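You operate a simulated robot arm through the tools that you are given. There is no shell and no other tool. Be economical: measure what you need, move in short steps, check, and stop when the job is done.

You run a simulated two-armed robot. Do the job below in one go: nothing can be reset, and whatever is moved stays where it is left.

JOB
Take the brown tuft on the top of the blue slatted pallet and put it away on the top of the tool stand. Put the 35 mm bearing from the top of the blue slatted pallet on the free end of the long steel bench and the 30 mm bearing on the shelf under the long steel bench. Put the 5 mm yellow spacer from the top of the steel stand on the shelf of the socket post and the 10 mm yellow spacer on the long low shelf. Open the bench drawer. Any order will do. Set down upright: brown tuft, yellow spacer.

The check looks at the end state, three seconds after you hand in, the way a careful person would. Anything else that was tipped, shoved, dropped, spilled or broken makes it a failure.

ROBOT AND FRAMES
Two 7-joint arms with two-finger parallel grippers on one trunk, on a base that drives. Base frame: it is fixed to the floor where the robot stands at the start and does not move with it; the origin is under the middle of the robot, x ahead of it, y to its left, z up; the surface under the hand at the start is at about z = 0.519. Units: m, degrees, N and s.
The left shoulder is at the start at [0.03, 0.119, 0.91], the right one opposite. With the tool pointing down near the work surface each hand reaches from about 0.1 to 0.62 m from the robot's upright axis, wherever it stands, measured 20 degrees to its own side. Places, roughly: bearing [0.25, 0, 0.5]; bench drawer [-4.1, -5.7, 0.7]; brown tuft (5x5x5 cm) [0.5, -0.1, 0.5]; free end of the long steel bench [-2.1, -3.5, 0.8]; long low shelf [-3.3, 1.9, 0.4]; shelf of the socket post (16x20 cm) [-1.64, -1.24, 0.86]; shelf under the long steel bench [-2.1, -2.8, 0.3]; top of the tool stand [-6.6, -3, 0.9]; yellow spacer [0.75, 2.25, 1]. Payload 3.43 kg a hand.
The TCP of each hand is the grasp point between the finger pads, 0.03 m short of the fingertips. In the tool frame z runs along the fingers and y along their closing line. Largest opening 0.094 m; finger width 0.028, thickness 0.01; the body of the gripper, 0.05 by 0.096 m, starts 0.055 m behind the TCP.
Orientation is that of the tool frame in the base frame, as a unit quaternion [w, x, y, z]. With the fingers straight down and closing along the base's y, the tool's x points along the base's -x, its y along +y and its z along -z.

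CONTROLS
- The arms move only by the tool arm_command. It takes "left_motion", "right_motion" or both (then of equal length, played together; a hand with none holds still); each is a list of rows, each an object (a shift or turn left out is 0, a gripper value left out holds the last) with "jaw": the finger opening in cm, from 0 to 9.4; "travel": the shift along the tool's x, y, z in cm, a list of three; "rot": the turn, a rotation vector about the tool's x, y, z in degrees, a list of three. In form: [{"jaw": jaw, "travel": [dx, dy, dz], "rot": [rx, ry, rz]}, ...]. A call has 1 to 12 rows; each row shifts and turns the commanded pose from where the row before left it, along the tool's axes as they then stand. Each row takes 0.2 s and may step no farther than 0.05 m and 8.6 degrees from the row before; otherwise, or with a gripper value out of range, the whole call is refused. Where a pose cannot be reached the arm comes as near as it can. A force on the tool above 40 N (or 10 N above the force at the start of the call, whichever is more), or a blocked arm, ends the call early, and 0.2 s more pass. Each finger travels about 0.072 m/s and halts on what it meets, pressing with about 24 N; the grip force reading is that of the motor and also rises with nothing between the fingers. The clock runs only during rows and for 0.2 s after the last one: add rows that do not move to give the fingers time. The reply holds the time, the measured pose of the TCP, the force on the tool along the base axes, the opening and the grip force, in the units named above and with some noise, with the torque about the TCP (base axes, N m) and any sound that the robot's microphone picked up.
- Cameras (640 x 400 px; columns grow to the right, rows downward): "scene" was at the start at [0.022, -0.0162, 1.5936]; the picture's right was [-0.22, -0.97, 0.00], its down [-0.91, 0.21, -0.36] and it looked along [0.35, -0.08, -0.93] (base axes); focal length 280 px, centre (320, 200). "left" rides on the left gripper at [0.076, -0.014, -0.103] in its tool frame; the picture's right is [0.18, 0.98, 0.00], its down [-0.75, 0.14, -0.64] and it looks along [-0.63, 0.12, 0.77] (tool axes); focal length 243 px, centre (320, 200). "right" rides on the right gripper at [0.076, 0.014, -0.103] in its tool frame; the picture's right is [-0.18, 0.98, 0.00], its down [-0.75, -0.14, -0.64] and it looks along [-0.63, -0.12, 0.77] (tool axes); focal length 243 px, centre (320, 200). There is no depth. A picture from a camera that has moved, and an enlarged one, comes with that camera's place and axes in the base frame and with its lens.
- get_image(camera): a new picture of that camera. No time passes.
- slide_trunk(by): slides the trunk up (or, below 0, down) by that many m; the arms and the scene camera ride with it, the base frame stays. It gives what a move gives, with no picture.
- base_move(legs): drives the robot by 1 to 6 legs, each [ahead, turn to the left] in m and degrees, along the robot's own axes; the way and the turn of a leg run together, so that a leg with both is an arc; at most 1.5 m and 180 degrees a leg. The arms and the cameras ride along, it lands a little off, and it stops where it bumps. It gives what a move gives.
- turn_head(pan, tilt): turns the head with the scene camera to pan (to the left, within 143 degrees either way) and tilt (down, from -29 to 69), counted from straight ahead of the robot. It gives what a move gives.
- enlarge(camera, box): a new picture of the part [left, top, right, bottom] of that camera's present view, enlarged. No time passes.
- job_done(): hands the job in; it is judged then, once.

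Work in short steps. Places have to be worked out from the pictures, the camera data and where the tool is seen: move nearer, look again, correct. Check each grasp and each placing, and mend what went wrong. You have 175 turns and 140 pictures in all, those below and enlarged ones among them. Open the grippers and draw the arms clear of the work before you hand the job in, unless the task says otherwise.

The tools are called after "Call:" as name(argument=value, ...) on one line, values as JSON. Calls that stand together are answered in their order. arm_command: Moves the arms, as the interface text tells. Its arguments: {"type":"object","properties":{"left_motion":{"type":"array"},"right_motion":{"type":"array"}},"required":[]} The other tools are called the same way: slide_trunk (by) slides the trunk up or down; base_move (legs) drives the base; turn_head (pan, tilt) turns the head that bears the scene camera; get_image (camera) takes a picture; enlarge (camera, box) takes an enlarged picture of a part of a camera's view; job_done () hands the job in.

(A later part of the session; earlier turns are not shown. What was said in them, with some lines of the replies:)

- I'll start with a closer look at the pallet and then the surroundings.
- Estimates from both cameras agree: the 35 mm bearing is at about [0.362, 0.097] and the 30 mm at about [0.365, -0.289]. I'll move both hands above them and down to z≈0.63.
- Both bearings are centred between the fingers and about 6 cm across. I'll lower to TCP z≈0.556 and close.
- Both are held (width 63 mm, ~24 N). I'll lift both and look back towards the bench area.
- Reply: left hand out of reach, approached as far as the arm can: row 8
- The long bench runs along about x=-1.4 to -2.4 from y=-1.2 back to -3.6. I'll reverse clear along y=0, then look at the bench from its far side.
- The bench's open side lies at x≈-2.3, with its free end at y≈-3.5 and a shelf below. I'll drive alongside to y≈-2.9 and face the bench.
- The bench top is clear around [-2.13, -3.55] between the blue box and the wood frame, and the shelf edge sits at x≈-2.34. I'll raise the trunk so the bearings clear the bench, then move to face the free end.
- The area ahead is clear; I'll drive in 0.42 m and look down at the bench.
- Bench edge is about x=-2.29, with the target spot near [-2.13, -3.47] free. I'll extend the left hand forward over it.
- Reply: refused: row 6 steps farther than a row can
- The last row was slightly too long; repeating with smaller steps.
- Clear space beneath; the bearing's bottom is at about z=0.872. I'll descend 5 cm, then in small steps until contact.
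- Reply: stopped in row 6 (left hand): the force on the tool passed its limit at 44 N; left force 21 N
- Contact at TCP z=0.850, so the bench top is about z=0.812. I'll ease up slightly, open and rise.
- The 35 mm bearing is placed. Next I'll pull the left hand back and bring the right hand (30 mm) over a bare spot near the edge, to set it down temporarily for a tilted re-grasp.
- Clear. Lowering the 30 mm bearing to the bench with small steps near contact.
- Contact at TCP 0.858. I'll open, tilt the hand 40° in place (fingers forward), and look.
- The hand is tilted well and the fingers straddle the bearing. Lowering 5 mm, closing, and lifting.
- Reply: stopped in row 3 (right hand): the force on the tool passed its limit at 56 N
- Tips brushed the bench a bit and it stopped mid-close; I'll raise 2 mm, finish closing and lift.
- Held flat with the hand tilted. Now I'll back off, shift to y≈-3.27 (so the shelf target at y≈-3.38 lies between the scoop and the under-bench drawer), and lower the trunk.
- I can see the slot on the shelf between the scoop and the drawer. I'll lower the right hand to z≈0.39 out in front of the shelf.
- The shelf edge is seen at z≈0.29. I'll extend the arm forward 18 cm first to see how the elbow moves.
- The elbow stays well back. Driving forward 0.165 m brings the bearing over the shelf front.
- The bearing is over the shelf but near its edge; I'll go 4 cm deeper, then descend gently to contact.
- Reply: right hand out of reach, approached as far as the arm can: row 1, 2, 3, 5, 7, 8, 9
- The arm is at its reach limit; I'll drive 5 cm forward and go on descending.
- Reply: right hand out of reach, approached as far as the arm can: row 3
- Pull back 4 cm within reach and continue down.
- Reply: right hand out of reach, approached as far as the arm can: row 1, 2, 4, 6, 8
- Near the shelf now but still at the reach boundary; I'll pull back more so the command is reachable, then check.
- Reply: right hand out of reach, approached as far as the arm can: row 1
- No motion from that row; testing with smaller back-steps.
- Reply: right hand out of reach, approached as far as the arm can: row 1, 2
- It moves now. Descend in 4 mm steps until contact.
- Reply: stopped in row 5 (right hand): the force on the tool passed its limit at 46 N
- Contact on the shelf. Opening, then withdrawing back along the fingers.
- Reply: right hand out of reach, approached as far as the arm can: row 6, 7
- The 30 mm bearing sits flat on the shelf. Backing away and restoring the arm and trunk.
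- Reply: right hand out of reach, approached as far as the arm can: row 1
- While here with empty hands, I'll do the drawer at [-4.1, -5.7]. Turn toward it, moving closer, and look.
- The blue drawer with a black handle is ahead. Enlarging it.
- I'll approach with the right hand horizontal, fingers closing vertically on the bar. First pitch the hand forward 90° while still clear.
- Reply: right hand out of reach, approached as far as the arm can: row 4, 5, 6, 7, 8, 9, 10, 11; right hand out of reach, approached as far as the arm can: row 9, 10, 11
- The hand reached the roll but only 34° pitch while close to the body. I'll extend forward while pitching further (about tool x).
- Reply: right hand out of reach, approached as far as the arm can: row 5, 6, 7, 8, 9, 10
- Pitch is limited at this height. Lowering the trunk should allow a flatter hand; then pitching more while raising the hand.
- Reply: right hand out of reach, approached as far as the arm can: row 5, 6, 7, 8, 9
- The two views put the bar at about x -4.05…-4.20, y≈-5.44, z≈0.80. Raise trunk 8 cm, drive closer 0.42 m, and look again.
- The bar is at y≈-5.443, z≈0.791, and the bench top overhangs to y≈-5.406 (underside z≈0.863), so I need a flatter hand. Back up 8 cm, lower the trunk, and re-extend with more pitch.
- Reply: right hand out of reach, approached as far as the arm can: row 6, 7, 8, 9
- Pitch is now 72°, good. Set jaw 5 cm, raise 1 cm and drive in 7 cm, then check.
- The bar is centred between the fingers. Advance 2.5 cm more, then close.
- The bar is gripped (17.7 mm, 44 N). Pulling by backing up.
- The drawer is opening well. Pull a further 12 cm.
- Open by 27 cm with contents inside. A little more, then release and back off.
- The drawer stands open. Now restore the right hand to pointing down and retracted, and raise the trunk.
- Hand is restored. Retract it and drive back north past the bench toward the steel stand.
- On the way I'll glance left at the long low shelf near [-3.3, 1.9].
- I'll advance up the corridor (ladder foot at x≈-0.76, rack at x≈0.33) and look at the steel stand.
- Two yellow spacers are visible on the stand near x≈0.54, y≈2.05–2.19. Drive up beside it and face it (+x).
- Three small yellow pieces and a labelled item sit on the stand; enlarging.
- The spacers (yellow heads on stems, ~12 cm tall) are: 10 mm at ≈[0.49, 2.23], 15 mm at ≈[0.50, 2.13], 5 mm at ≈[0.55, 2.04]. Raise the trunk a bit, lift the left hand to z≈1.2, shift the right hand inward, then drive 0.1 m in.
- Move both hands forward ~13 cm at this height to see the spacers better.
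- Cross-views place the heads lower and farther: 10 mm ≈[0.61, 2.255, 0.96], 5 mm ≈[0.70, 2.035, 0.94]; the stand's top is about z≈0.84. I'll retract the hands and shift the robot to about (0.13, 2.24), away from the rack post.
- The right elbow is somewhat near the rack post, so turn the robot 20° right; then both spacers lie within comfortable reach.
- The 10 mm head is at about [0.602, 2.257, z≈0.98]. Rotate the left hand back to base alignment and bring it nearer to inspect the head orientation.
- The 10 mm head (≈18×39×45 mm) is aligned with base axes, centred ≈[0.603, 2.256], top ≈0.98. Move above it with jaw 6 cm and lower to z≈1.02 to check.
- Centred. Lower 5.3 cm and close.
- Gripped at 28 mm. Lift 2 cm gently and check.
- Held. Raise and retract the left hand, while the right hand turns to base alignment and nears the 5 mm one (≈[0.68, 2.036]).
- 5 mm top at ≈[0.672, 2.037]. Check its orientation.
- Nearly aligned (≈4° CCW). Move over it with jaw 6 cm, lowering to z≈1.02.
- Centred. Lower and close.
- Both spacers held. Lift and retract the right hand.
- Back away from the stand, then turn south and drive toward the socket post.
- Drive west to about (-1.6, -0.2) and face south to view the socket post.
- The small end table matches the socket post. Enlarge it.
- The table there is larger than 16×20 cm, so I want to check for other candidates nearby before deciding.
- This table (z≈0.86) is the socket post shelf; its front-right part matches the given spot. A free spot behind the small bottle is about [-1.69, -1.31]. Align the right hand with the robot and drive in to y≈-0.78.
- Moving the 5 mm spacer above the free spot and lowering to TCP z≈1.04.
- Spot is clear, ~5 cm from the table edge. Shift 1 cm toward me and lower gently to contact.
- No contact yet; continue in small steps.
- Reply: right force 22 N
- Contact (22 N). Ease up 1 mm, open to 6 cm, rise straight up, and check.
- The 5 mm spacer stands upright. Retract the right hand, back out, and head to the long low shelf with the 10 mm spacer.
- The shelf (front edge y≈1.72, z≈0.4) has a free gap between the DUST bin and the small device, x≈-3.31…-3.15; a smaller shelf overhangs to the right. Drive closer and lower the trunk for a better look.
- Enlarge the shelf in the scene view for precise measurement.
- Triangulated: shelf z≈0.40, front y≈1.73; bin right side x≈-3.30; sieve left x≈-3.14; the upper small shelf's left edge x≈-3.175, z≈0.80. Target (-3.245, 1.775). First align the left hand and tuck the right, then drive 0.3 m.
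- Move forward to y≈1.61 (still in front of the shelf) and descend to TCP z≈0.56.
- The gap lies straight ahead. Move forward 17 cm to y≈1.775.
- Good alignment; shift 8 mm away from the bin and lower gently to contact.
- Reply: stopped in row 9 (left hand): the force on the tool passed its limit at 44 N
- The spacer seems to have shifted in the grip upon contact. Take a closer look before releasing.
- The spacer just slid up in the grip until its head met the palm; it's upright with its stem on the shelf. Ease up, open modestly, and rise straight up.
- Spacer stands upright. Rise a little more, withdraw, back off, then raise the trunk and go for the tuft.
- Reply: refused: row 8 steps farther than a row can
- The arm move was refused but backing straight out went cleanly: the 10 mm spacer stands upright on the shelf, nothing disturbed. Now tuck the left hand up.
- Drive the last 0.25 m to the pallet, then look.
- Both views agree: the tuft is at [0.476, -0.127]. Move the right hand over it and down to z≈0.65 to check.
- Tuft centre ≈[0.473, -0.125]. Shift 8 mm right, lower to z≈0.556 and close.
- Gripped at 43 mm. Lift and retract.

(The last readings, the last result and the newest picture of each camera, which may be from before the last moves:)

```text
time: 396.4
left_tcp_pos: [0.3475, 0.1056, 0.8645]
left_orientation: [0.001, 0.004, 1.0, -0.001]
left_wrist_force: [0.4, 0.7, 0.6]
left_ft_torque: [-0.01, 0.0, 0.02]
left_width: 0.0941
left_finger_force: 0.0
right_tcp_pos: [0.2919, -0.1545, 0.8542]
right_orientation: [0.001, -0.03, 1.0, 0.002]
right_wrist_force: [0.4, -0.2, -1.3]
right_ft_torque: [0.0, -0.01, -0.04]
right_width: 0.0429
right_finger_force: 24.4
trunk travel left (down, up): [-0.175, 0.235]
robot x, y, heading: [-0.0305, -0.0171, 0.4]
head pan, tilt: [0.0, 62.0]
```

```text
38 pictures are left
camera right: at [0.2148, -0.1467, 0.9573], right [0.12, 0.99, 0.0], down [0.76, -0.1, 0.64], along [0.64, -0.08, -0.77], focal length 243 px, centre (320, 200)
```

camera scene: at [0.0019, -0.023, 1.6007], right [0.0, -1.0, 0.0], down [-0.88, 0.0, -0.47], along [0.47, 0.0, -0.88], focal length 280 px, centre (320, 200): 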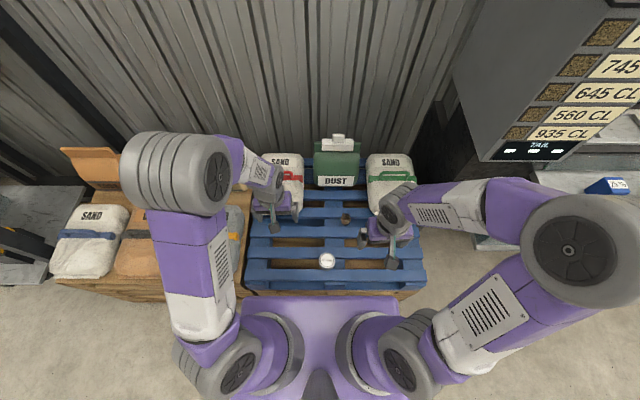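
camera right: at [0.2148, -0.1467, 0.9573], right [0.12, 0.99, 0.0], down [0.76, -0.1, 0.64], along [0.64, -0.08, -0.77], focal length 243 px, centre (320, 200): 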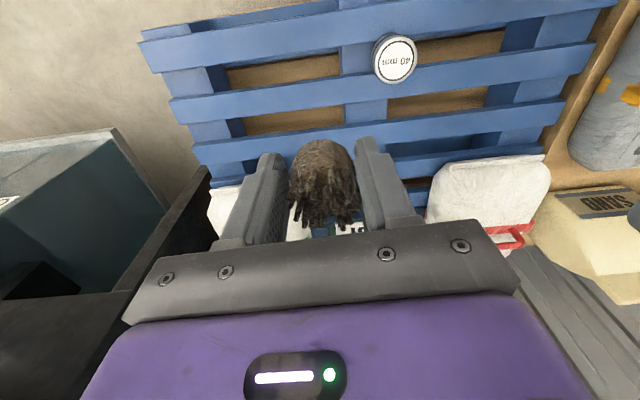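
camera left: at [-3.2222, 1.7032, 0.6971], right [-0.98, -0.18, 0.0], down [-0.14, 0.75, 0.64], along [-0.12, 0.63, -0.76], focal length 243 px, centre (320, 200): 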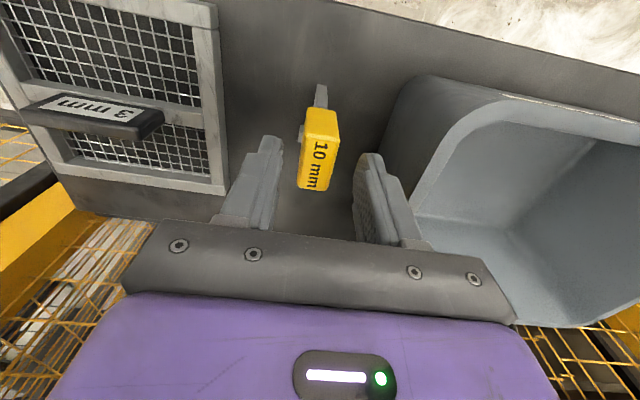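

Tuft held. Reverse out and drive around to the open area east of the tool stand.

Call:
base_move(legs=[[-1.4, 0], [-1.4, 0], [0, -99.5], [1.45, 0], [1.4, 0], [0, -80]])

Call:
turn_head(pan=0, tilt=18)

Call:
get_image(camera="scene")

```text
time: 431.4
left_tcp_pos: [-3.6962, -3.0633, 0.8663]
left_orientation: [-0.001, 1.0, -0.013, -0.002]
left_wrist_force: [-0.5, 0.7, 0.3]
left_ft_torque: [-0.02, -0.01, 0.01]
left_width: 0.0941
left_finger_force: 0.1
right_tcp_pos: [-3.6384, -2.8021, 0.8534]
right_orientation: [0.002, 1.0, 0.022, -0.001]
right_wrist_force: [0.3, -0.9, 0.5]
right_ft_torque: [0.0, -0.03, 0.0]
right_width: 0.0409
right_finger_force: 24.6
trunk travel left (down, up): [-0.175, 0.235]
robot x, y, heading: [-3.3222, -2.941, 179.1]
head pan, tilt: [0.0, 62.0]
```

```text
time: 432.5
left_tcp_pos: [-3.6972, -3.0635, 0.8656]
left_orientation: [-0.001, 1.0, -0.013, -0.003]
left_wrist_force: [-0.6, 0.2, -0.2]
left_ft_torque: [-0.01, -0.02, -0.04]
left_width: 0.094
left_finger_force: 0.1
right_tcp_pos: [-3.6381, -2.8025, 0.853]
right_orientation: [0.002, 1.0, 0.021, -0.001]
right_wrist_force: [-0.3, 0.1, -0.4]
right_ft_torque: [-0.02, -0.02, 0.02]
right_width: 0.0409
right_finger_force: 24.1
trunk travel left (down, up): [-0.175, 0.235]
robot x, y, heading: [-3.3166, -2.9463, 179.3]
head pan, tilt: [0.0, 18.0]
```

```text
37 pictures are left
camera scene: at [-3.3848, -2.9468, 1.6643], right [0.01, 1.0, 0.0], down [0.31, 0.0, -0.95], along [-0.95, 0.01, -0.31], focal length 280 px, centre (320, 200)
```

scene: 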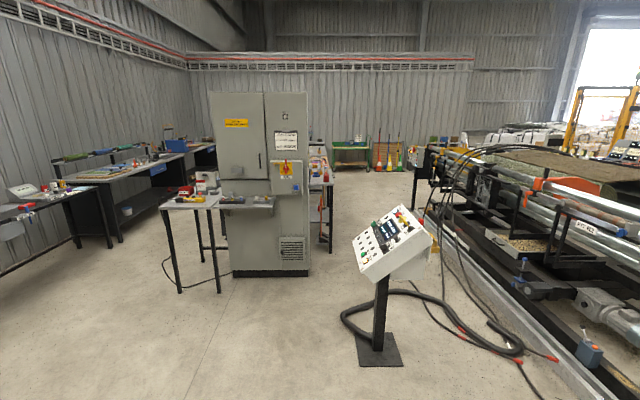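

The tool stand should appear just to the right of/behind the grey cabinet. Enlarge there.

Call:
enlarge(camera="scene", box=[160, 120, 420, 290])

```text
2.35 times, centred on (290, 205) of scene
camera zoom: at [-3.3848, -2.9468, 1.6643], right [0.01, 1.0, 0.0], down [0.31, 0.0, -0.95], along [-0.95, 0.01, -0.31], focal length 658 px, centre (391, 188)
```

zoom: 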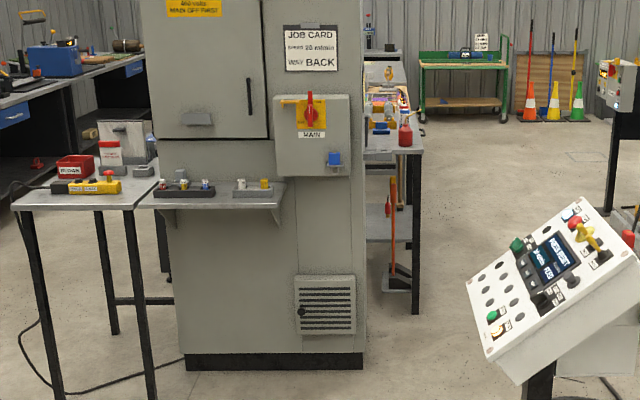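

The tool stand is the shelved table behind the cabinet; its near leg is at about (-6.44, -2.79). The way there leads between the cabinet corner and the console cable. Move closer to (-4.5, -3.2) and measure the gap.

Call:
base_move(legs=[[0, 12.5], [1.2, 0], [0, -25]])

Call:
turn_head(pan=0, tilt=30)

Call:
get_image(camera="scene")

```text
time: 440.6
left_tcp_pos: [-4.8701, -3.2583, 0.865]
left_orientation: [-0.001, 0.994, -0.106, -0.001]
left_wrist_force: [0.1, -0.7, 0.4]
left_ft_torque: [0.01, 0.02, 0.03]
left_width: 0.0936
left_finger_force: 0.1
right_tcp_pos: [-4.7648, -3.0138, 0.8549]
right_orientation: [0.002, 0.997, -0.072, -0.001]
right_wrist_force: [-0.6, 0.0, -0.3]
right_ft_torque: [-0.06, 0.0, -0.03]
right_width: 0.0409
right_finger_force: 23.7
trunk travel left (down, up): [-0.175, 0.235]
robot x, y, heading: [-4.4766, -3.2169, 168.4]
head pan, tilt: [0.0, 18.0]
```

```text
time: 441.4
left_tcp_pos: [-4.8715, -3.2588, 0.8658]
left_orientation: [-0.001, 0.994, -0.107, -0.001]
left_wrist_force: [-0.7, 1.2, 1.0]
left_ft_torque: [0.03, -0.06, -0.01]
left_width: 0.0938
left_finger_force: 0.1
right_tcp_pos: [-4.764, -3.0128, 0.8533]
right_orientation: [0.001, 0.997, -0.073, -0.001]
right_wrist_force: [0.9, 0.4, -0.2]
right_ft_torque: [-0.03, 0.0, 0.0]
right_width: 0.0409
right_finger_force: 24.2
trunk travel left (down, up): [-0.175, 0.235]
robot x, y, heading: [-4.4773, -3.2144, 168.3]
head pan, tilt: [0.0, 30.0]
```

```text
35 pictures are left
camera scene: at [-4.539, -3.2038, 1.6451], right [0.2, 0.98, 0.0], down [0.49, -0.1, -0.87], along [-0.85, 0.17, -0.5], focal length 280 px, centre (320, 200)
```

scene: 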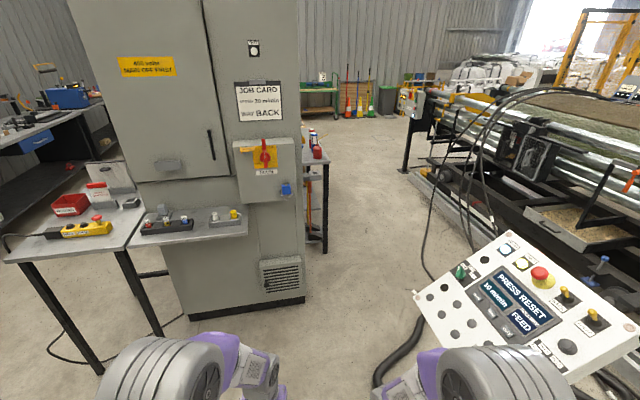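

The gap between cabinet corner (-5.93, -3.05) and cable (-5.38, -2.68) is ~0.66 m. I'll raise the trunk and bring the left hand forward and inward to narrow my left side.

Call:
slide_trunk(by=0.22)

Call:
arm_command(left_motion=[{"travel": [-4.5, -1.5, 0]}, {"travel": [-4.5, -1.5, 0]}, {"travel": [-4.5, -1.5, 0]}, {"travel": [-4.5, -1.5, 0]}, {"travel": [0, 0, -4]}, {}])

Call:
turn_head(pan=0, tilt=50)

Call:
get_image(camera="scene")

```text
time: 443.7
left_tcp_pos: [-4.87, -3.2588, 1.0854]
left_orientation: [-0.001, 0.994, -0.106, -0.001]
left_wrist_force: [0.9, 0.3, -0.1]
left_ft_torque: [-0.01, 0.0, 0.02]
left_width: 0.0941
left_finger_force: 0.0
right_tcp_pos: [-4.7646, -3.0126, 1.0734]
right_orientation: [0.002, 0.997, -0.072, -0.001]
right_wrist_force: [-0.3, -0.7, -0.1]
right_ft_torque: [-0.01, 0.01, 0.0]
right_width: 0.0409
right_finger_force: 24.3
trunk travel left (down, up): [-0.395, 0.015]
robot x, y, heading: [-4.4771, -3.2151, 168.7]
head pan, tilt: [0.0, 30.0]
```

```text
time: 445.1
left_tcp_pos: [-5.0359, -3.1628, 1.1245]
left_orientation: [-0.001, 0.994, -0.108, -0.001]
left_wrist_force: [-0.1, -0.2, 0.2]
left_ft_torque: [-0.06, -0.03, 0.01]
left_width: 0.0941
left_finger_force: 0.1
right_tcp_pos: [-4.7658, -3.0133, 1.0738]
right_orientation: [0.001, 0.997, -0.072, 0.0]
right_wrist_force: [-0.4, -0.3, 0.4]
right_ft_torque: [-0.03, -0.02, 0.01]
right_width: 0.0406
right_finger_force: 24.2
trunk travel left (down, up): [-0.395, 0.015]
robot x, y, heading: [-4.4789, -3.2115, 168.7]
head pan, tilt: [0.0, 30.0]
```

```text
time: 445.9
left_tcp_pos: [-5.0348, -3.1626, 1.1244]
left_orientation: [-0.001, 0.994, -0.106, -0.001]
left_wrist_force: [1.1, -0.4, -0.7]
left_ft_torque: [0.01, 0.03, -0.03]
left_width: 0.094
left_finger_force: 0.0
right_tcp_pos: [-4.7644, -3.0137, 1.074]
right_orientation: [0.001, 0.997, -0.072, -0.002]
right_wrist_force: [0.3, -0.6, -0.1]
right_ft_torque: [-0.01, 0.01, 0.01]
right_width: 0.0407
right_finger_force: 24.1
trunk travel left (down, up): [-0.395, 0.015]
robot x, y, heading: [-4.4788, -3.2135, 168.6]
head pan, tilt: [0.0, 50.0]
```

```text
34 pictures are left
camera scene: at [-4.5256, -3.2066, 1.8356], right [0.2, 0.98, 0.0], down [0.75, -0.15, -0.64], along [-0.63, 0.13, -0.77], focal length 280 px, centre (320, 200)
```

scene: 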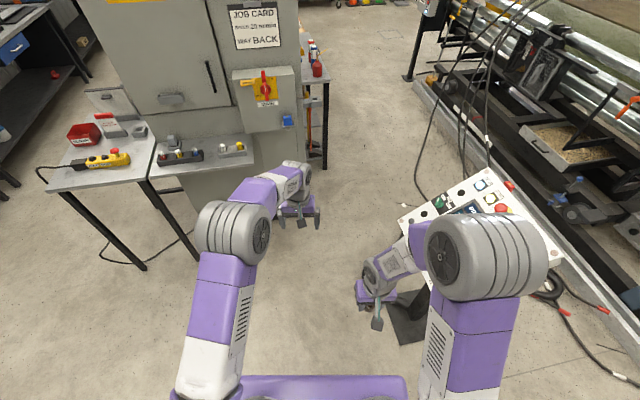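

Left side is now narrow. Tuck the right elbow likewise by moving the right hand forward 13 cm.

Call:
arm_command(right_motion=[{"travel": [-4.4, 0, 0]}, {"travel": [-4.4, 0, 0]}, {"travel": [-4.4, 0, 0]}, {"travel": [0, 0, -2]}, {}])

Call:
base_move(legs=[[0, 24.5], [0.6, 0], [0, -55]])

Call:
get_image(camera="scene")

```text
time: 447.1
left_tcp_pos: [-5.0354, -3.1642, 1.1244]
left_orientation: [0.0, 0.994, -0.106, -0.001]
left_wrist_force: [-0.5, 0.3, 0.2]
left_ft_torque: [0.03, -0.01, -0.02]
left_width: 0.0938
left_finger_force: 0.1
right_tcp_pos: [-4.8967, -2.9965, 1.0963]
right_orientation: [0.001, 0.997, -0.072, 0.001]
right_wrist_force: [-0.6, 0.0, -0.6]
right_ft_torque: [0.0, 0.01, 0.04]
right_width: 0.0408
right_finger_force: 23.4
trunk travel left (down, up): [-0.395, 0.015]
robot x, y, heading: [-4.477, -3.2107, 168.6]
head pan, tilt: [0.0, 50.0]
```

```text
time: 454.3
left_tcp_pos: [-5.5173, -3.0084, 1.1261]
left_orientation: [-0.002, 0.927, -0.376, -0.002]
left_wrist_force: [-0.8, 0.3, -0.2]
left_ft_torque: [0.0, 0.04, -0.02]
left_width: 0.0939
left_finger_force: 0.1
right_tcp_pos: [-5.3111, -2.9399, 1.097]
right_orientation: [0.001, 0.939, -0.343, -0.001]
right_wrist_force: [0.3, -0.4, -0.1]
right_ft_torque: [0.01, -0.02, -0.02]
right_width: 0.0407
right_finger_force: 24.6
trunk travel left (down, up): [-0.395, 0.015]
robot x, y, heading: [-5.0704, -3.3475, 136.9]
head pan, tilt: [0.0, 50.0]
```

```text
33 pictures are left
camera scene: at [-5.1069, -3.3164, 1.8355], right [0.69, 0.73, 0.0], down [0.56, -0.53, -0.64], along [-0.47, 0.44, -0.77], focal length 280 px, centre (320, 200)
```

scene: 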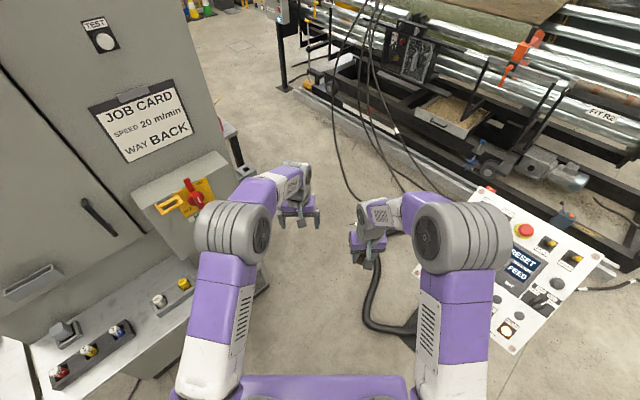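

The path at heading ~138.5° gives ~0.3 m each side of centre. Drive through 1.3 m.

Call:
base_move(legs=[[0, 1.6], [0.65, 0], [0.65, 0]])

Call:
turn_head(pan=60, tilt=40)

Call:
get_image(camera="scene")

```text
time: 461.4
left_tcp_pos: [-6.4858, -2.1646, 1.125]
left_orientation: [-0.002, 0.933, -0.361, -0.001]
left_wrist_force: [-0.4, 0.5, -0.6]
left_ft_torque: [0.03, -0.01, 0.05]
left_width: 0.0942
left_finger_force: 0.0
right_tcp_pos: [-6.2813, -2.092, 1.0976]
right_orientation: [0.001, 0.944, -0.329, -0.002]
right_wrist_force: [0.3, 0.0, -0.3]
right_ft_torque: [0.01, -0.01, 0.02]
right_width: 0.0408
right_finger_force: 23.9
trunk travel left (down, up): [-0.395, 0.015]
robot x, y, heading: [-6.026, -2.4868, 138.5]
head pan, tilt: [0.0, 50.0]
```

```text
time: 462.7
left_tcp_pos: [-6.4857, -2.1648, 1.1252]
left_orientation: [-0.002, 0.932, -0.362, -0.001]
left_wrist_force: [0.5, 0.0, -0.6]
left_ft_torque: [0.02, -0.01, 0.0]
left_width: 0.0941
left_finger_force: 0.1
right_tcp_pos: [-6.2819, -2.091, 1.0971]
right_orientation: [0.002, 0.944, -0.329, -0.001]
right_wrist_force: [-0.3, 0.6, -0.4]
right_ft_torque: [0.0, 0.0, -0.01]
right_width: 0.0409
right_finger_force: 23.7
trunk travel left (down, up): [-0.395, 0.015]
robot x, y, heading: [-6.0308, -2.4886, 138.4]
head pan, tilt: [60.0, 40.0]
```

```text
32 pictures are left
camera scene: at [-6.0888, -2.538, 1.8497], right [-0.32, 0.95, 0.0], down [0.61, 0.2, -0.77], along [-0.73, -0.24, -0.64], focal length 280 px, centre (320, 200)
```

scene: 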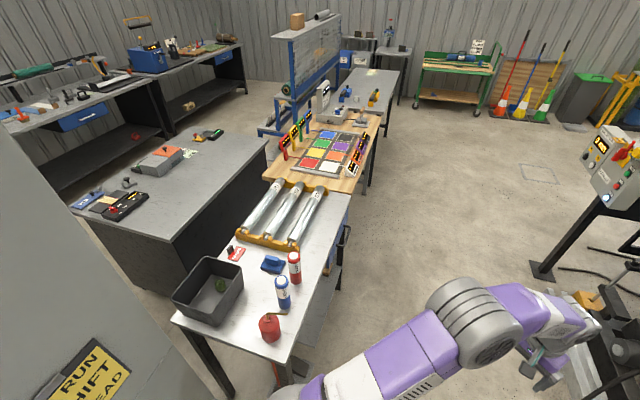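

Through the gap. The tool stand top is visible with a free patch around its middle; enlarge.

Call:
enlarge(camera="scene", box=[150, 180, 370, 370])

```text
2.11 times, centred on (260, 275) of scene
camera zoom: at [-6.0888, -2.538, 1.8497], right [-0.32, 0.95, 0.0], down [0.61, 0.2, -0.77], along [-0.73, -0.24, -0.64], focal length 589 px, centre (446, 42)
```

zoom: 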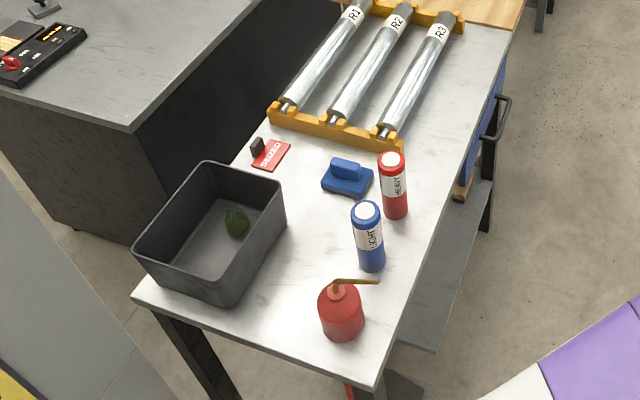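

Chosen spot: about (-6.52, -2.925), between bin and cans, with the hand yawed so its camera points east. First retract both hands and raise them.

Call:
arm_command(left_motion=[{"travel": [4.3, 0, 0]}, {"travel": [4.3, 1, 0]}, {"travel": [4.3, 1, 0]}, {"travel": [4.3, 1, 0]}, {"travel": [4.3, 1, 0]}, {}], right_motion=[{"travel": [4.4, 0, 0]}, {"travel": [4.4, 0, 0]}, {"travel": [4, 0, 0]}, {"travel": [0, 0, -3]}, {"travel": [0, 0, -3]}, {}])

Call:
base_move(legs=[[0, 23.5], [0.39, 0], [0, 107]])

Call:
turn_head(pan=0, tilt=55)

Call:
get_image(camera="scene")

```text
time: 464.1
left_tcp_pos: [-6.3516, -2.3414, 1.1244]
left_orientation: [-0.001, 0.932, -0.362, -0.001]
left_wrist_force: [-0.8, 0.0, 0.1]
left_ft_torque: [-0.03, -0.02, 0.0]
left_width: 0.0941
left_finger_force: 0.0
right_tcp_pos: [-6.1814, -2.171, 1.1559]
right_orientation: [0.002, 0.944, -0.329, -0.001]
right_wrist_force: [0.1, 0.2, -0.3]
right_ft_torque: [-0.04, -0.03, 0.0]
right_width: 0.0407
right_finger_force: 23.9
trunk travel left (down, up): [-0.395, 0.015]
robot x, y, heading: [-6.0304, -2.489, 138.5]
head pan, tilt: [60.0, 40.0]
```

```text
time: 472.2
left_tcp_pos: [-6.2871, -2.7135, 1.1243]
left_orientation: [0.0, 0.719, 0.695, -0.003]
left_wrist_force: [-0.3, 0.0, -0.6]
left_ft_torque: [0.0, -0.02, 0.01]
left_width: 0.094
left_finger_force: 0.1
right_tcp_pos: [-6.5262, -2.6949, 1.1561]
right_orientation: [0.001, 0.694, 0.72, 0.001]
right_wrist_force: [-0.1, 0.3, -0.9]
right_ft_torque: [-0.03, -0.01, 0.0]
right_width: 0.0409
right_finger_force: 23.9
trunk travel left (down, up): [-0.395, 0.015]
robot x, y, heading: [-6.3831, -2.3727, -91.4]
head pan, tilt: [60.0, 40.0]
```

```text
time: 473.5
left_tcp_pos: [-6.287, -2.7133, 1.1247]
left_orientation: [0.001, 0.718, 0.696, -0.002]
left_wrist_force: [0.1, 0.1, -0.2]
left_ft_torque: [0.02, 0.01, -0.01]
left_width: 0.0943
left_finger_force: 0.1
right_tcp_pos: [-6.5273, -2.694, 1.1572]
right_orientation: [0.003, 0.695, 0.719, 0.0]
right_wrist_force: [1.3, 0.1, -0.1]
right_ft_torque: [-0.02, -0.03, 0.0]
right_width: 0.0404
right_finger_force: 23.4
trunk travel left (down, up): [-0.395, 0.015]
robot x, y, heading: [-6.3879, -2.3715, -91.3]
head pan, tilt: [0.0, 55.0]
```

```text
30 pictures are left
camera scene: at [-6.3886, -2.418, 1.829], right [-1.0, 0.02, 0.0], down [0.01, 0.82, -0.57], along [-0.01, -0.57, -0.82], focal length 280 px, centre (320, 200)
```

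scene: 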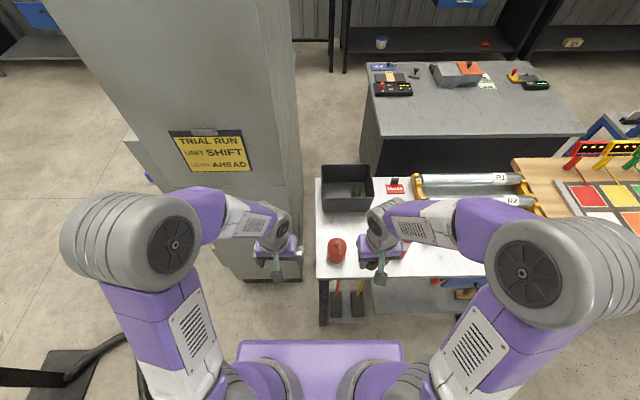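

In position. Yaw the right hand +90° so its camera points east.

Call:
arm_command(right_motion=[{"rot": [0, 0, 8.2]}, {"rot": [0, 0, 8.2]}, {"rot": [0, 0, 8.2]}, {"rot": [0, 0, 8.2]}, {"rot": [0, 0, 8.2]}, {"rot": [0, 0, 8.2]}, {"rot": [0, 0, 8.2]}, {"rot": [0, 0, 8.2]}, {"rot": [0, 0, 8.2]}, {"rot": [0, 0, 8.2]}, {"rot": [0, 0, 6]}, {}])

Call:
get_image(camera="right")

```text
time: 476.1
left_tcp_pos: [-6.2874, -2.7143, 1.1233]
left_orientation: [0.0, 0.719, 0.695, -0.002]
left_wrist_force: [0.0, 0.3, 0.7]
left_ft_torque: [-0.05, 0.01, 0.0]
left_width: 0.094
left_finger_force: 0.1
right_tcp_pos: [-6.5263, -2.6942, 1.1563]
right_orientation: [0.0, 0.999, 0.035, 0.003]
right_wrist_force: [-0.4, -0.8, 0.0]
right_ft_torque: [0.0, -0.01, -0.02]
right_width: 0.0407
right_finger_force: 23.7
trunk travel left (down, up): [-0.395, 0.015]
robot x, y, heading: [-6.3847, -2.3721, -91.1]
head pan, tilt: [0.0, 55.0]
```

```text
29 pictures are left
camera right: at [-6.4498, -2.7036, 1.2595], right [-0.12, -0.99, 0.0], down [-0.76, 0.09, 0.64], along [-0.64, 0.07, -0.77], focal length 243 px, centre (320, 200)
```

right: 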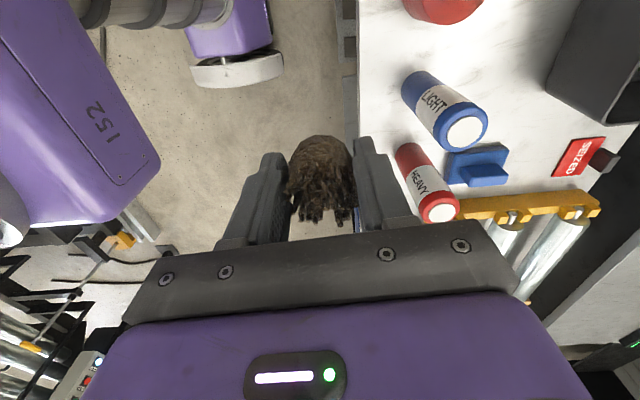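

The spot between blue can and bin is visibly free. Move south 23 cm above it.

Call:
arm_command(right_motion=[{"travel": [-0.2, 4.6, 0]}, {"travel": [-0.2, 4.6, 0]}, {"travel": [-0.2, 4.6, 0]}, {"travel": [-0.2, 4.6, 0]}, {"travel": [-0.2, 4.6, 0]}, {}])

Call:
get_image(camera="right")

```text
time: 477.5
left_tcp_pos: [-6.2852, -2.7112, 1.1236]
left_orientation: [0.0, 0.719, 0.695, -0.002]
left_wrist_force: [-0.2, 0.4, -0.2]
left_ft_torque: [-0.02, 0.0, -0.04]
left_width: 0.0941
left_finger_force: 0.0
right_tcp_pos: [-6.5192, -2.9226, 1.1563]
right_orientation: [0.001, 0.999, 0.036, 0.002]
right_wrist_force: [0.7, 0.4, -0.5]
right_ft_torque: [-0.01, 0.01, -0.02]
right_width: 0.0408
right_finger_force: 24.0
trunk travel left (down, up): [-0.395, 0.015]
robot x, y, heading: [-6.3845, -2.3718, -91.3]
head pan, tilt: [0.0, 55.0]
```

```text
28 pictures are left
camera right: at [-6.4431, -2.9341, 1.2599], right [-0.11, -0.99, 0.0], down [-0.76, 0.09, 0.64], along [-0.63, 0.07, -0.77], focal length 243 px, centre (320, 200)
```

right: 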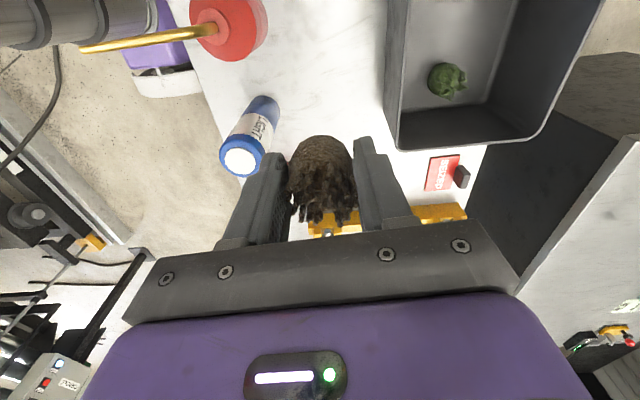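

Well centred between can and bin. Descend to about 0.98, then check.

Call:
arm_command(right_motion=[{"travel": [0, 0, 4]}, {"travel": [0, 0, 4]}, {"travel": [0, 0, 4]}, {"travel": [0, 0, 4]}, {"travel": [0, 0, 1.5]}, {}])

Call:
get_image(camera="right")

```text
time: 478.9
left_tcp_pos: [-6.2867, -2.7131, 1.1238]
left_orientation: [0.001, 0.719, 0.695, -0.001]
left_wrist_force: [0.4, 0.3, -0.1]
left_ft_torque: [0.05, 0.02, -0.05]
left_width: 0.0943
left_finger_force: 0.0
right_tcp_pos: [-6.5211, -2.9258, 0.981]
right_orientation: [0.001, 0.999, 0.035, 0.002]
right_wrist_force: [-0.4, 0.6, -1.4]
right_ft_torque: [0.03, 0.0, 0.0]
right_width: 0.0404
right_finger_force: 23.8
trunk travel left (down, up): [-0.395, 0.015]
robot x, y, heading: [-6.3887, -2.3734, -91.2]
head pan, tilt: [0.0, 55.0]
```

```text
27 pictures are left
camera right: at [-6.4433, -2.935, 1.0845], right [-0.11, -0.99, 0.0], down [-0.76, 0.09, 0.64], along [-0.63, 0.07, -0.77], focal length 243 px, centre (320, 200)
```

right: 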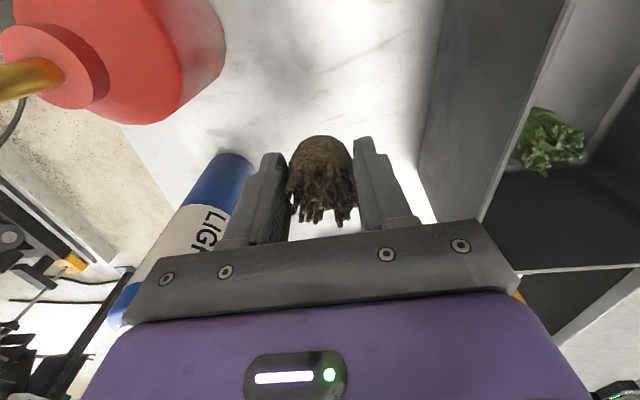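

Clear on both sides. Lower gently to contact.

Call:
arm_command(right_motion=[{"travel": [0, 0, 1.5]}, {"travel": [0, 0, 1]}, {"travel": [0, 0, 0.4]}, {"travel": [0, 0, 0.4]}, {"travel": [0, 0, 0.4]}, {"travel": [0, 0, 0.4]}, {"travel": [0, 0, 0.3]}, {"travel": [0, 0, 0.3]}])

```text
time: 480.7
left_tcp_pos: [-6.2853, -2.713, 1.1246]
left_orientation: [0.0, 0.719, 0.695, -0.002]
left_wrist_force: [-0.2, 0.1, -0.2]
left_ft_torque: [-0.03, 0.01, 0.01]
left_width: 0.0941
left_finger_force: 0.0
right_tcp_pos: [-6.5174, -2.9256, 0.9339]
right_orientation: [0.001, 0.999, 0.036, 0.002]
right_wrist_force: [-0.6, 0.6, -0.8]
right_ft_torque: [0.02, -0.02, 0.0]
right_width: 0.0406
right_finger_force: 23.1
trunk travel left (down, up): [-0.395, 0.015]
robot x, y, heading: [-6.3878, -2.3707, -91.5]
head pan, tilt: [0.0, 55.0]
```

No contact yet; look and continue in small steps.

Call:
get_image(camera="right")

Call:
arm_command(right_motion=[{"travel": [0, 0, 0.3]}, {"travel": [0, 0, 0.3]}, {"travel": [0, 0, 0.3]}, {"travel": [0, 0, 0.3]}])

```text
26 pictures are left
camera right: at [-6.4416, -2.9349, 1.0374], right [-0.11, -0.99, 0.0], down [-0.76, 0.09, 0.64], along [-0.64, 0.07, -0.77], focal length 243 px, centre (320, 200)
```

right: 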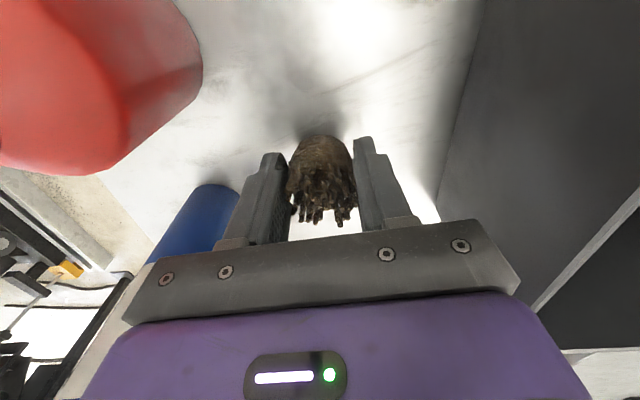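

```text
time: 481.7
left_tcp_pos: [-6.2867, -2.7136, 1.1231]
left_orientation: [0.0, 0.719, 0.695, -0.002]
left_wrist_force: [-0.4, -0.1, 0.6]
left_ft_torque: [-0.02, -0.02, 0.0]
left_width: 0.0937
left_finger_force: 0.0
right_tcp_pos: [-6.519, -2.9256, 0.9223]
right_orientation: [0.001, 0.999, 0.036, 0.001]
right_wrist_force: [0.0, 0.1, -0.1]
right_ft_torque: [-0.02, 0.04, 0.01]
right_width: 0.0407
right_finger_force: 24.2
trunk travel left (down, up): [-0.395, 0.015]
robot x, y, heading: [-6.3882, -2.372, -91.2]
head pan, tilt: [0.0, 55.0]
```

Still free; continue.

Call:
arm_command(right_motion=[{"travel": [0, 0, 0.3]}, {"travel": [0, 0, 0.3]}, {"travel": [0, 0, 0.3]}, {"travel": [0, 0, 0.3]}, {"travel": [0, 0, 0.3]}, {"travel": [0, 0, 0.3]}])

Call:
get_image(camera="right")

```text
time: 483.0
left_tcp_pos: [-6.2863, -2.711, 1.1247]
left_orientation: [0.0, 0.719, 0.695, -0.002]
left_wrist_force: [-0.3, 0.0, 0.3]
left_ft_torque: [0.0, 0.0, -0.04]
left_width: 0.094
left_finger_force: 0.0
right_tcp_pos: [-6.5205, -2.9262, 0.9096]
right_orientation: [0.001, 0.999, 0.036, 0.001]
right_wrist_force: [-0.7, 8.8, 16.9]
right_ft_torque: [0.39, 0.05, -0.04]
right_width: 0.0409
right_finger_force: 24.0
trunk travel left (down, up): [-0.395, 0.015]
robot x, y, heading: [-6.3841, -2.3705, -90.6]
head pan, tilt: [0.0, 55.0]
stopped in row 6 (right hand): the force on the tool passed its limit at 43 N (the readings are from after the stop); the commanded pose is now the measured one
```

```text
25 pictures are left
camera right: at [-6.4431, -2.9352, 1.0136], right [-0.11, -0.99, 0.01], down [-0.76, 0.09, 0.64], along [-0.64, 0.07, -0.77], focal length 243 px, centre (320, 200)
```

right: 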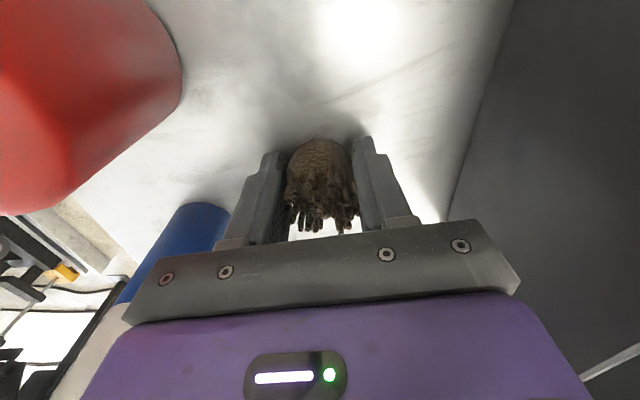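

Contact at TCP 0.910 (surface ≈0.877). Ease up 2 mm, open to 6 cm, and rise.

Call:
arm_command(right_motion=[{"travel": [0, 0, -0.15]}, {"jaw": 5.8}, {}, {}, {"travel": [0, 0, -1.5]}, {"travel": [0, 0, -3]}, {"travel": [0, 0, -4.5]}, {"travel": [0, 0, -4.5]}, {"travel": [0, 0, -4.5]}, {"travel": [0, 0, -4.5]}, {}])

Call:
get_image(camera="right")

```text
time: 485.4
left_tcp_pos: [-6.2862, -2.7127, 1.1235]
left_orientation: [0.0, 0.719, 0.695, -0.002]
left_wrist_force: [0.2, 0.7, -0.3]
left_ft_torque: [0.02, 0.0, 0.0]
left_width: 0.094
left_finger_force: 0.2
right_tcp_pos: [-6.522, -2.9264, 1.1357]
right_orientation: [0.002, 0.999, 0.035, 0.002]
right_wrist_force: [0.1, -0.3, -0.1]
right_ft_torque: [0.03, 0.01, 0.01]
right_width: 0.058
right_finger_force: 0.1
trunk travel left (down, up): [-0.395, 0.015]
robot x, y, heading: [-6.3874, -2.3712, -91.2]
head pan, tilt: [0.0, 55.0]
```

```text
24 pictures are left
camera right: at [-6.4442, -2.9352, 1.2387], right [-0.11, -0.99, 0.0], down [-0.76, 0.09, 0.64], along [-0.64, 0.07, -0.77], focal length 243 px, centre (320, 200)
```

right: 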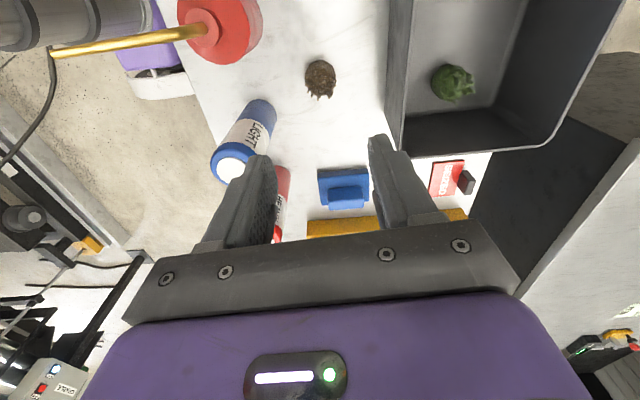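

The tuft stands upright and its neighbours are undisturbed. Withdraw the right hand up and back over the front of the stand.

Call:
arm_command(right_motion=[{"travel": [0, 0, -3]}, {"travel": [0, -4.6, 0]}, {"travel": [0, -4.6, 0]}, {"travel": [0, -4.6, 0]}, {"travel": [0, -4.6, 0]}, {"travel": [0, -4.6, 0]}, {"jaw": 9.4}, {}])

Call:
get_image(camera="scene")

```text
time: 487.2
left_tcp_pos: [-6.2869, -2.712, 1.124]
left_orientation: [0.001, 0.719, 0.695, -0.002]
left_wrist_force: [0.1, -0.1, -0.3]
left_ft_torque: [-0.03, -0.02, -0.03]
left_width: 0.0945
left_finger_force: 0.0
right_tcp_pos: [-6.5389, -2.6951, 1.1643]
right_orientation: [0.003, 0.999, 0.034, 0.002]
right_wrist_force: [-0.4, 0.3, 0.4]
right_ft_torque: [0.0, 0.01, -0.02]
right_width: 0.0939
right_finger_force: 0.1
trunk travel left (down, up): [-0.395, 0.015]
robot x, y, heading: [-6.3863, -2.3766, -91.3]
head pan, tilt: [0.0, 55.0]
```

```text
23 pictures are left
camera scene: at [-6.389, -2.4175, 1.829], right [-1.0, 0.02, 0.0], down [0.02, 0.82, -0.57], along [-0.01, -0.57, -0.82], focal length 280 px, centre (320, 200)
```

scene: 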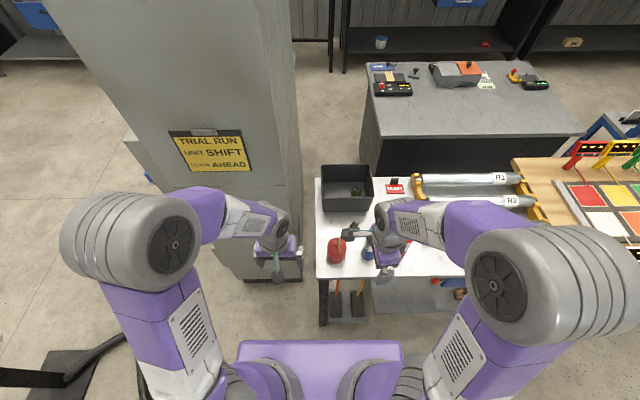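

Back off 15 cm to be fully clear and take a final look at the tuft.

Call:
base_move(legs=[[-0.15, 0]])

Call:
enlarge(camera="scene", box=[280, 130, 440, 280])

```text
time: 488.6
left_tcp_pos: [-6.2828, -2.5615, 1.1246]
left_orientation: [0.001, 0.718, 0.696, -0.001]
left_wrist_force: [-0.5, 0.2, -0.6]
left_ft_torque: [0.0, 0.02, -0.01]
left_width: 0.0938
left_finger_force: 0.1
right_tcp_pos: [-6.5346, -2.5455, 1.1643]
right_orientation: [0.002, 0.999, 0.037, 0.002]
right_wrist_force: [0.0, 0.1, 0.2]
right_ft_torque: [0.0, -0.01, 0.0]
right_width: 0.094
right_finger_force: 0.0
trunk travel left (down, up): [-0.395, 0.015]
robot x, y, heading: [-6.3826, -2.2228, -91.1]
head pan, tilt: [0.0, 55.0]
```

```text
2.67 times, centred on (360, 205) of scene
camera zoom: at [-6.386, -2.2669, 1.829], right [-1.0, 0.02, 0.0], down [0.01, 0.82, -0.57], along [-0.01, -0.57, -0.82], focal length 746 px, centre (213, 187)
```

zoom: 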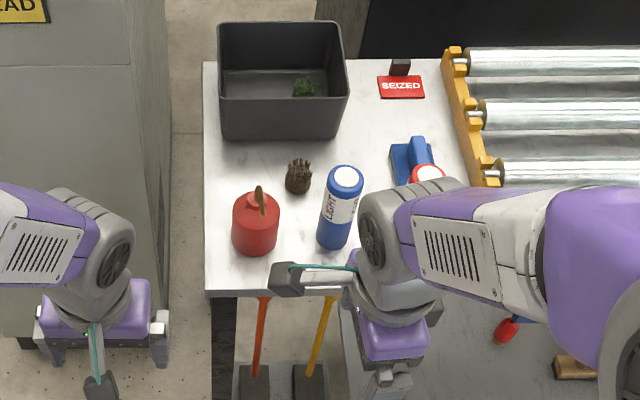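

The tuft stands upright on the tool stand with everything around it intact; all other placements and the drawer were checked. Handing in.

Call:
job_done()

```text
The job is handed in.
```

I finished every part of the job and handed it in. I checked each placement by camera as I made it, but did not look again at the earlier ones just before handing in.

- **Brown tuft:** it stands upright on the tool stand, between the black bin and the blue can.
- **35 mm bearing:** it lies flat on the free end of the long steel bench.
- **30 mm bearing:** it lies flat on the shelf under the long steel bench. I set it on the bench top for a moment first, to re-grip it at an angle.
- **5 mm spacer:** it stands upright on the small table with the on/off switch and blue socket. I took that to be the socket post's shelf. It matches the position given but is larger than 16x20 cm.
- **10 mm spacer:** it stands upright on the long low shelf, between the DUST bin and the 3 mm sieve. It slid up in the grip on contact but was upright when released.
- **Bench drawer:** it is pulled open about 30 cm.

I saw nothing tipped, shoved or dropped along the way. Both grippers are empty and open, and the arms are clear of the work.
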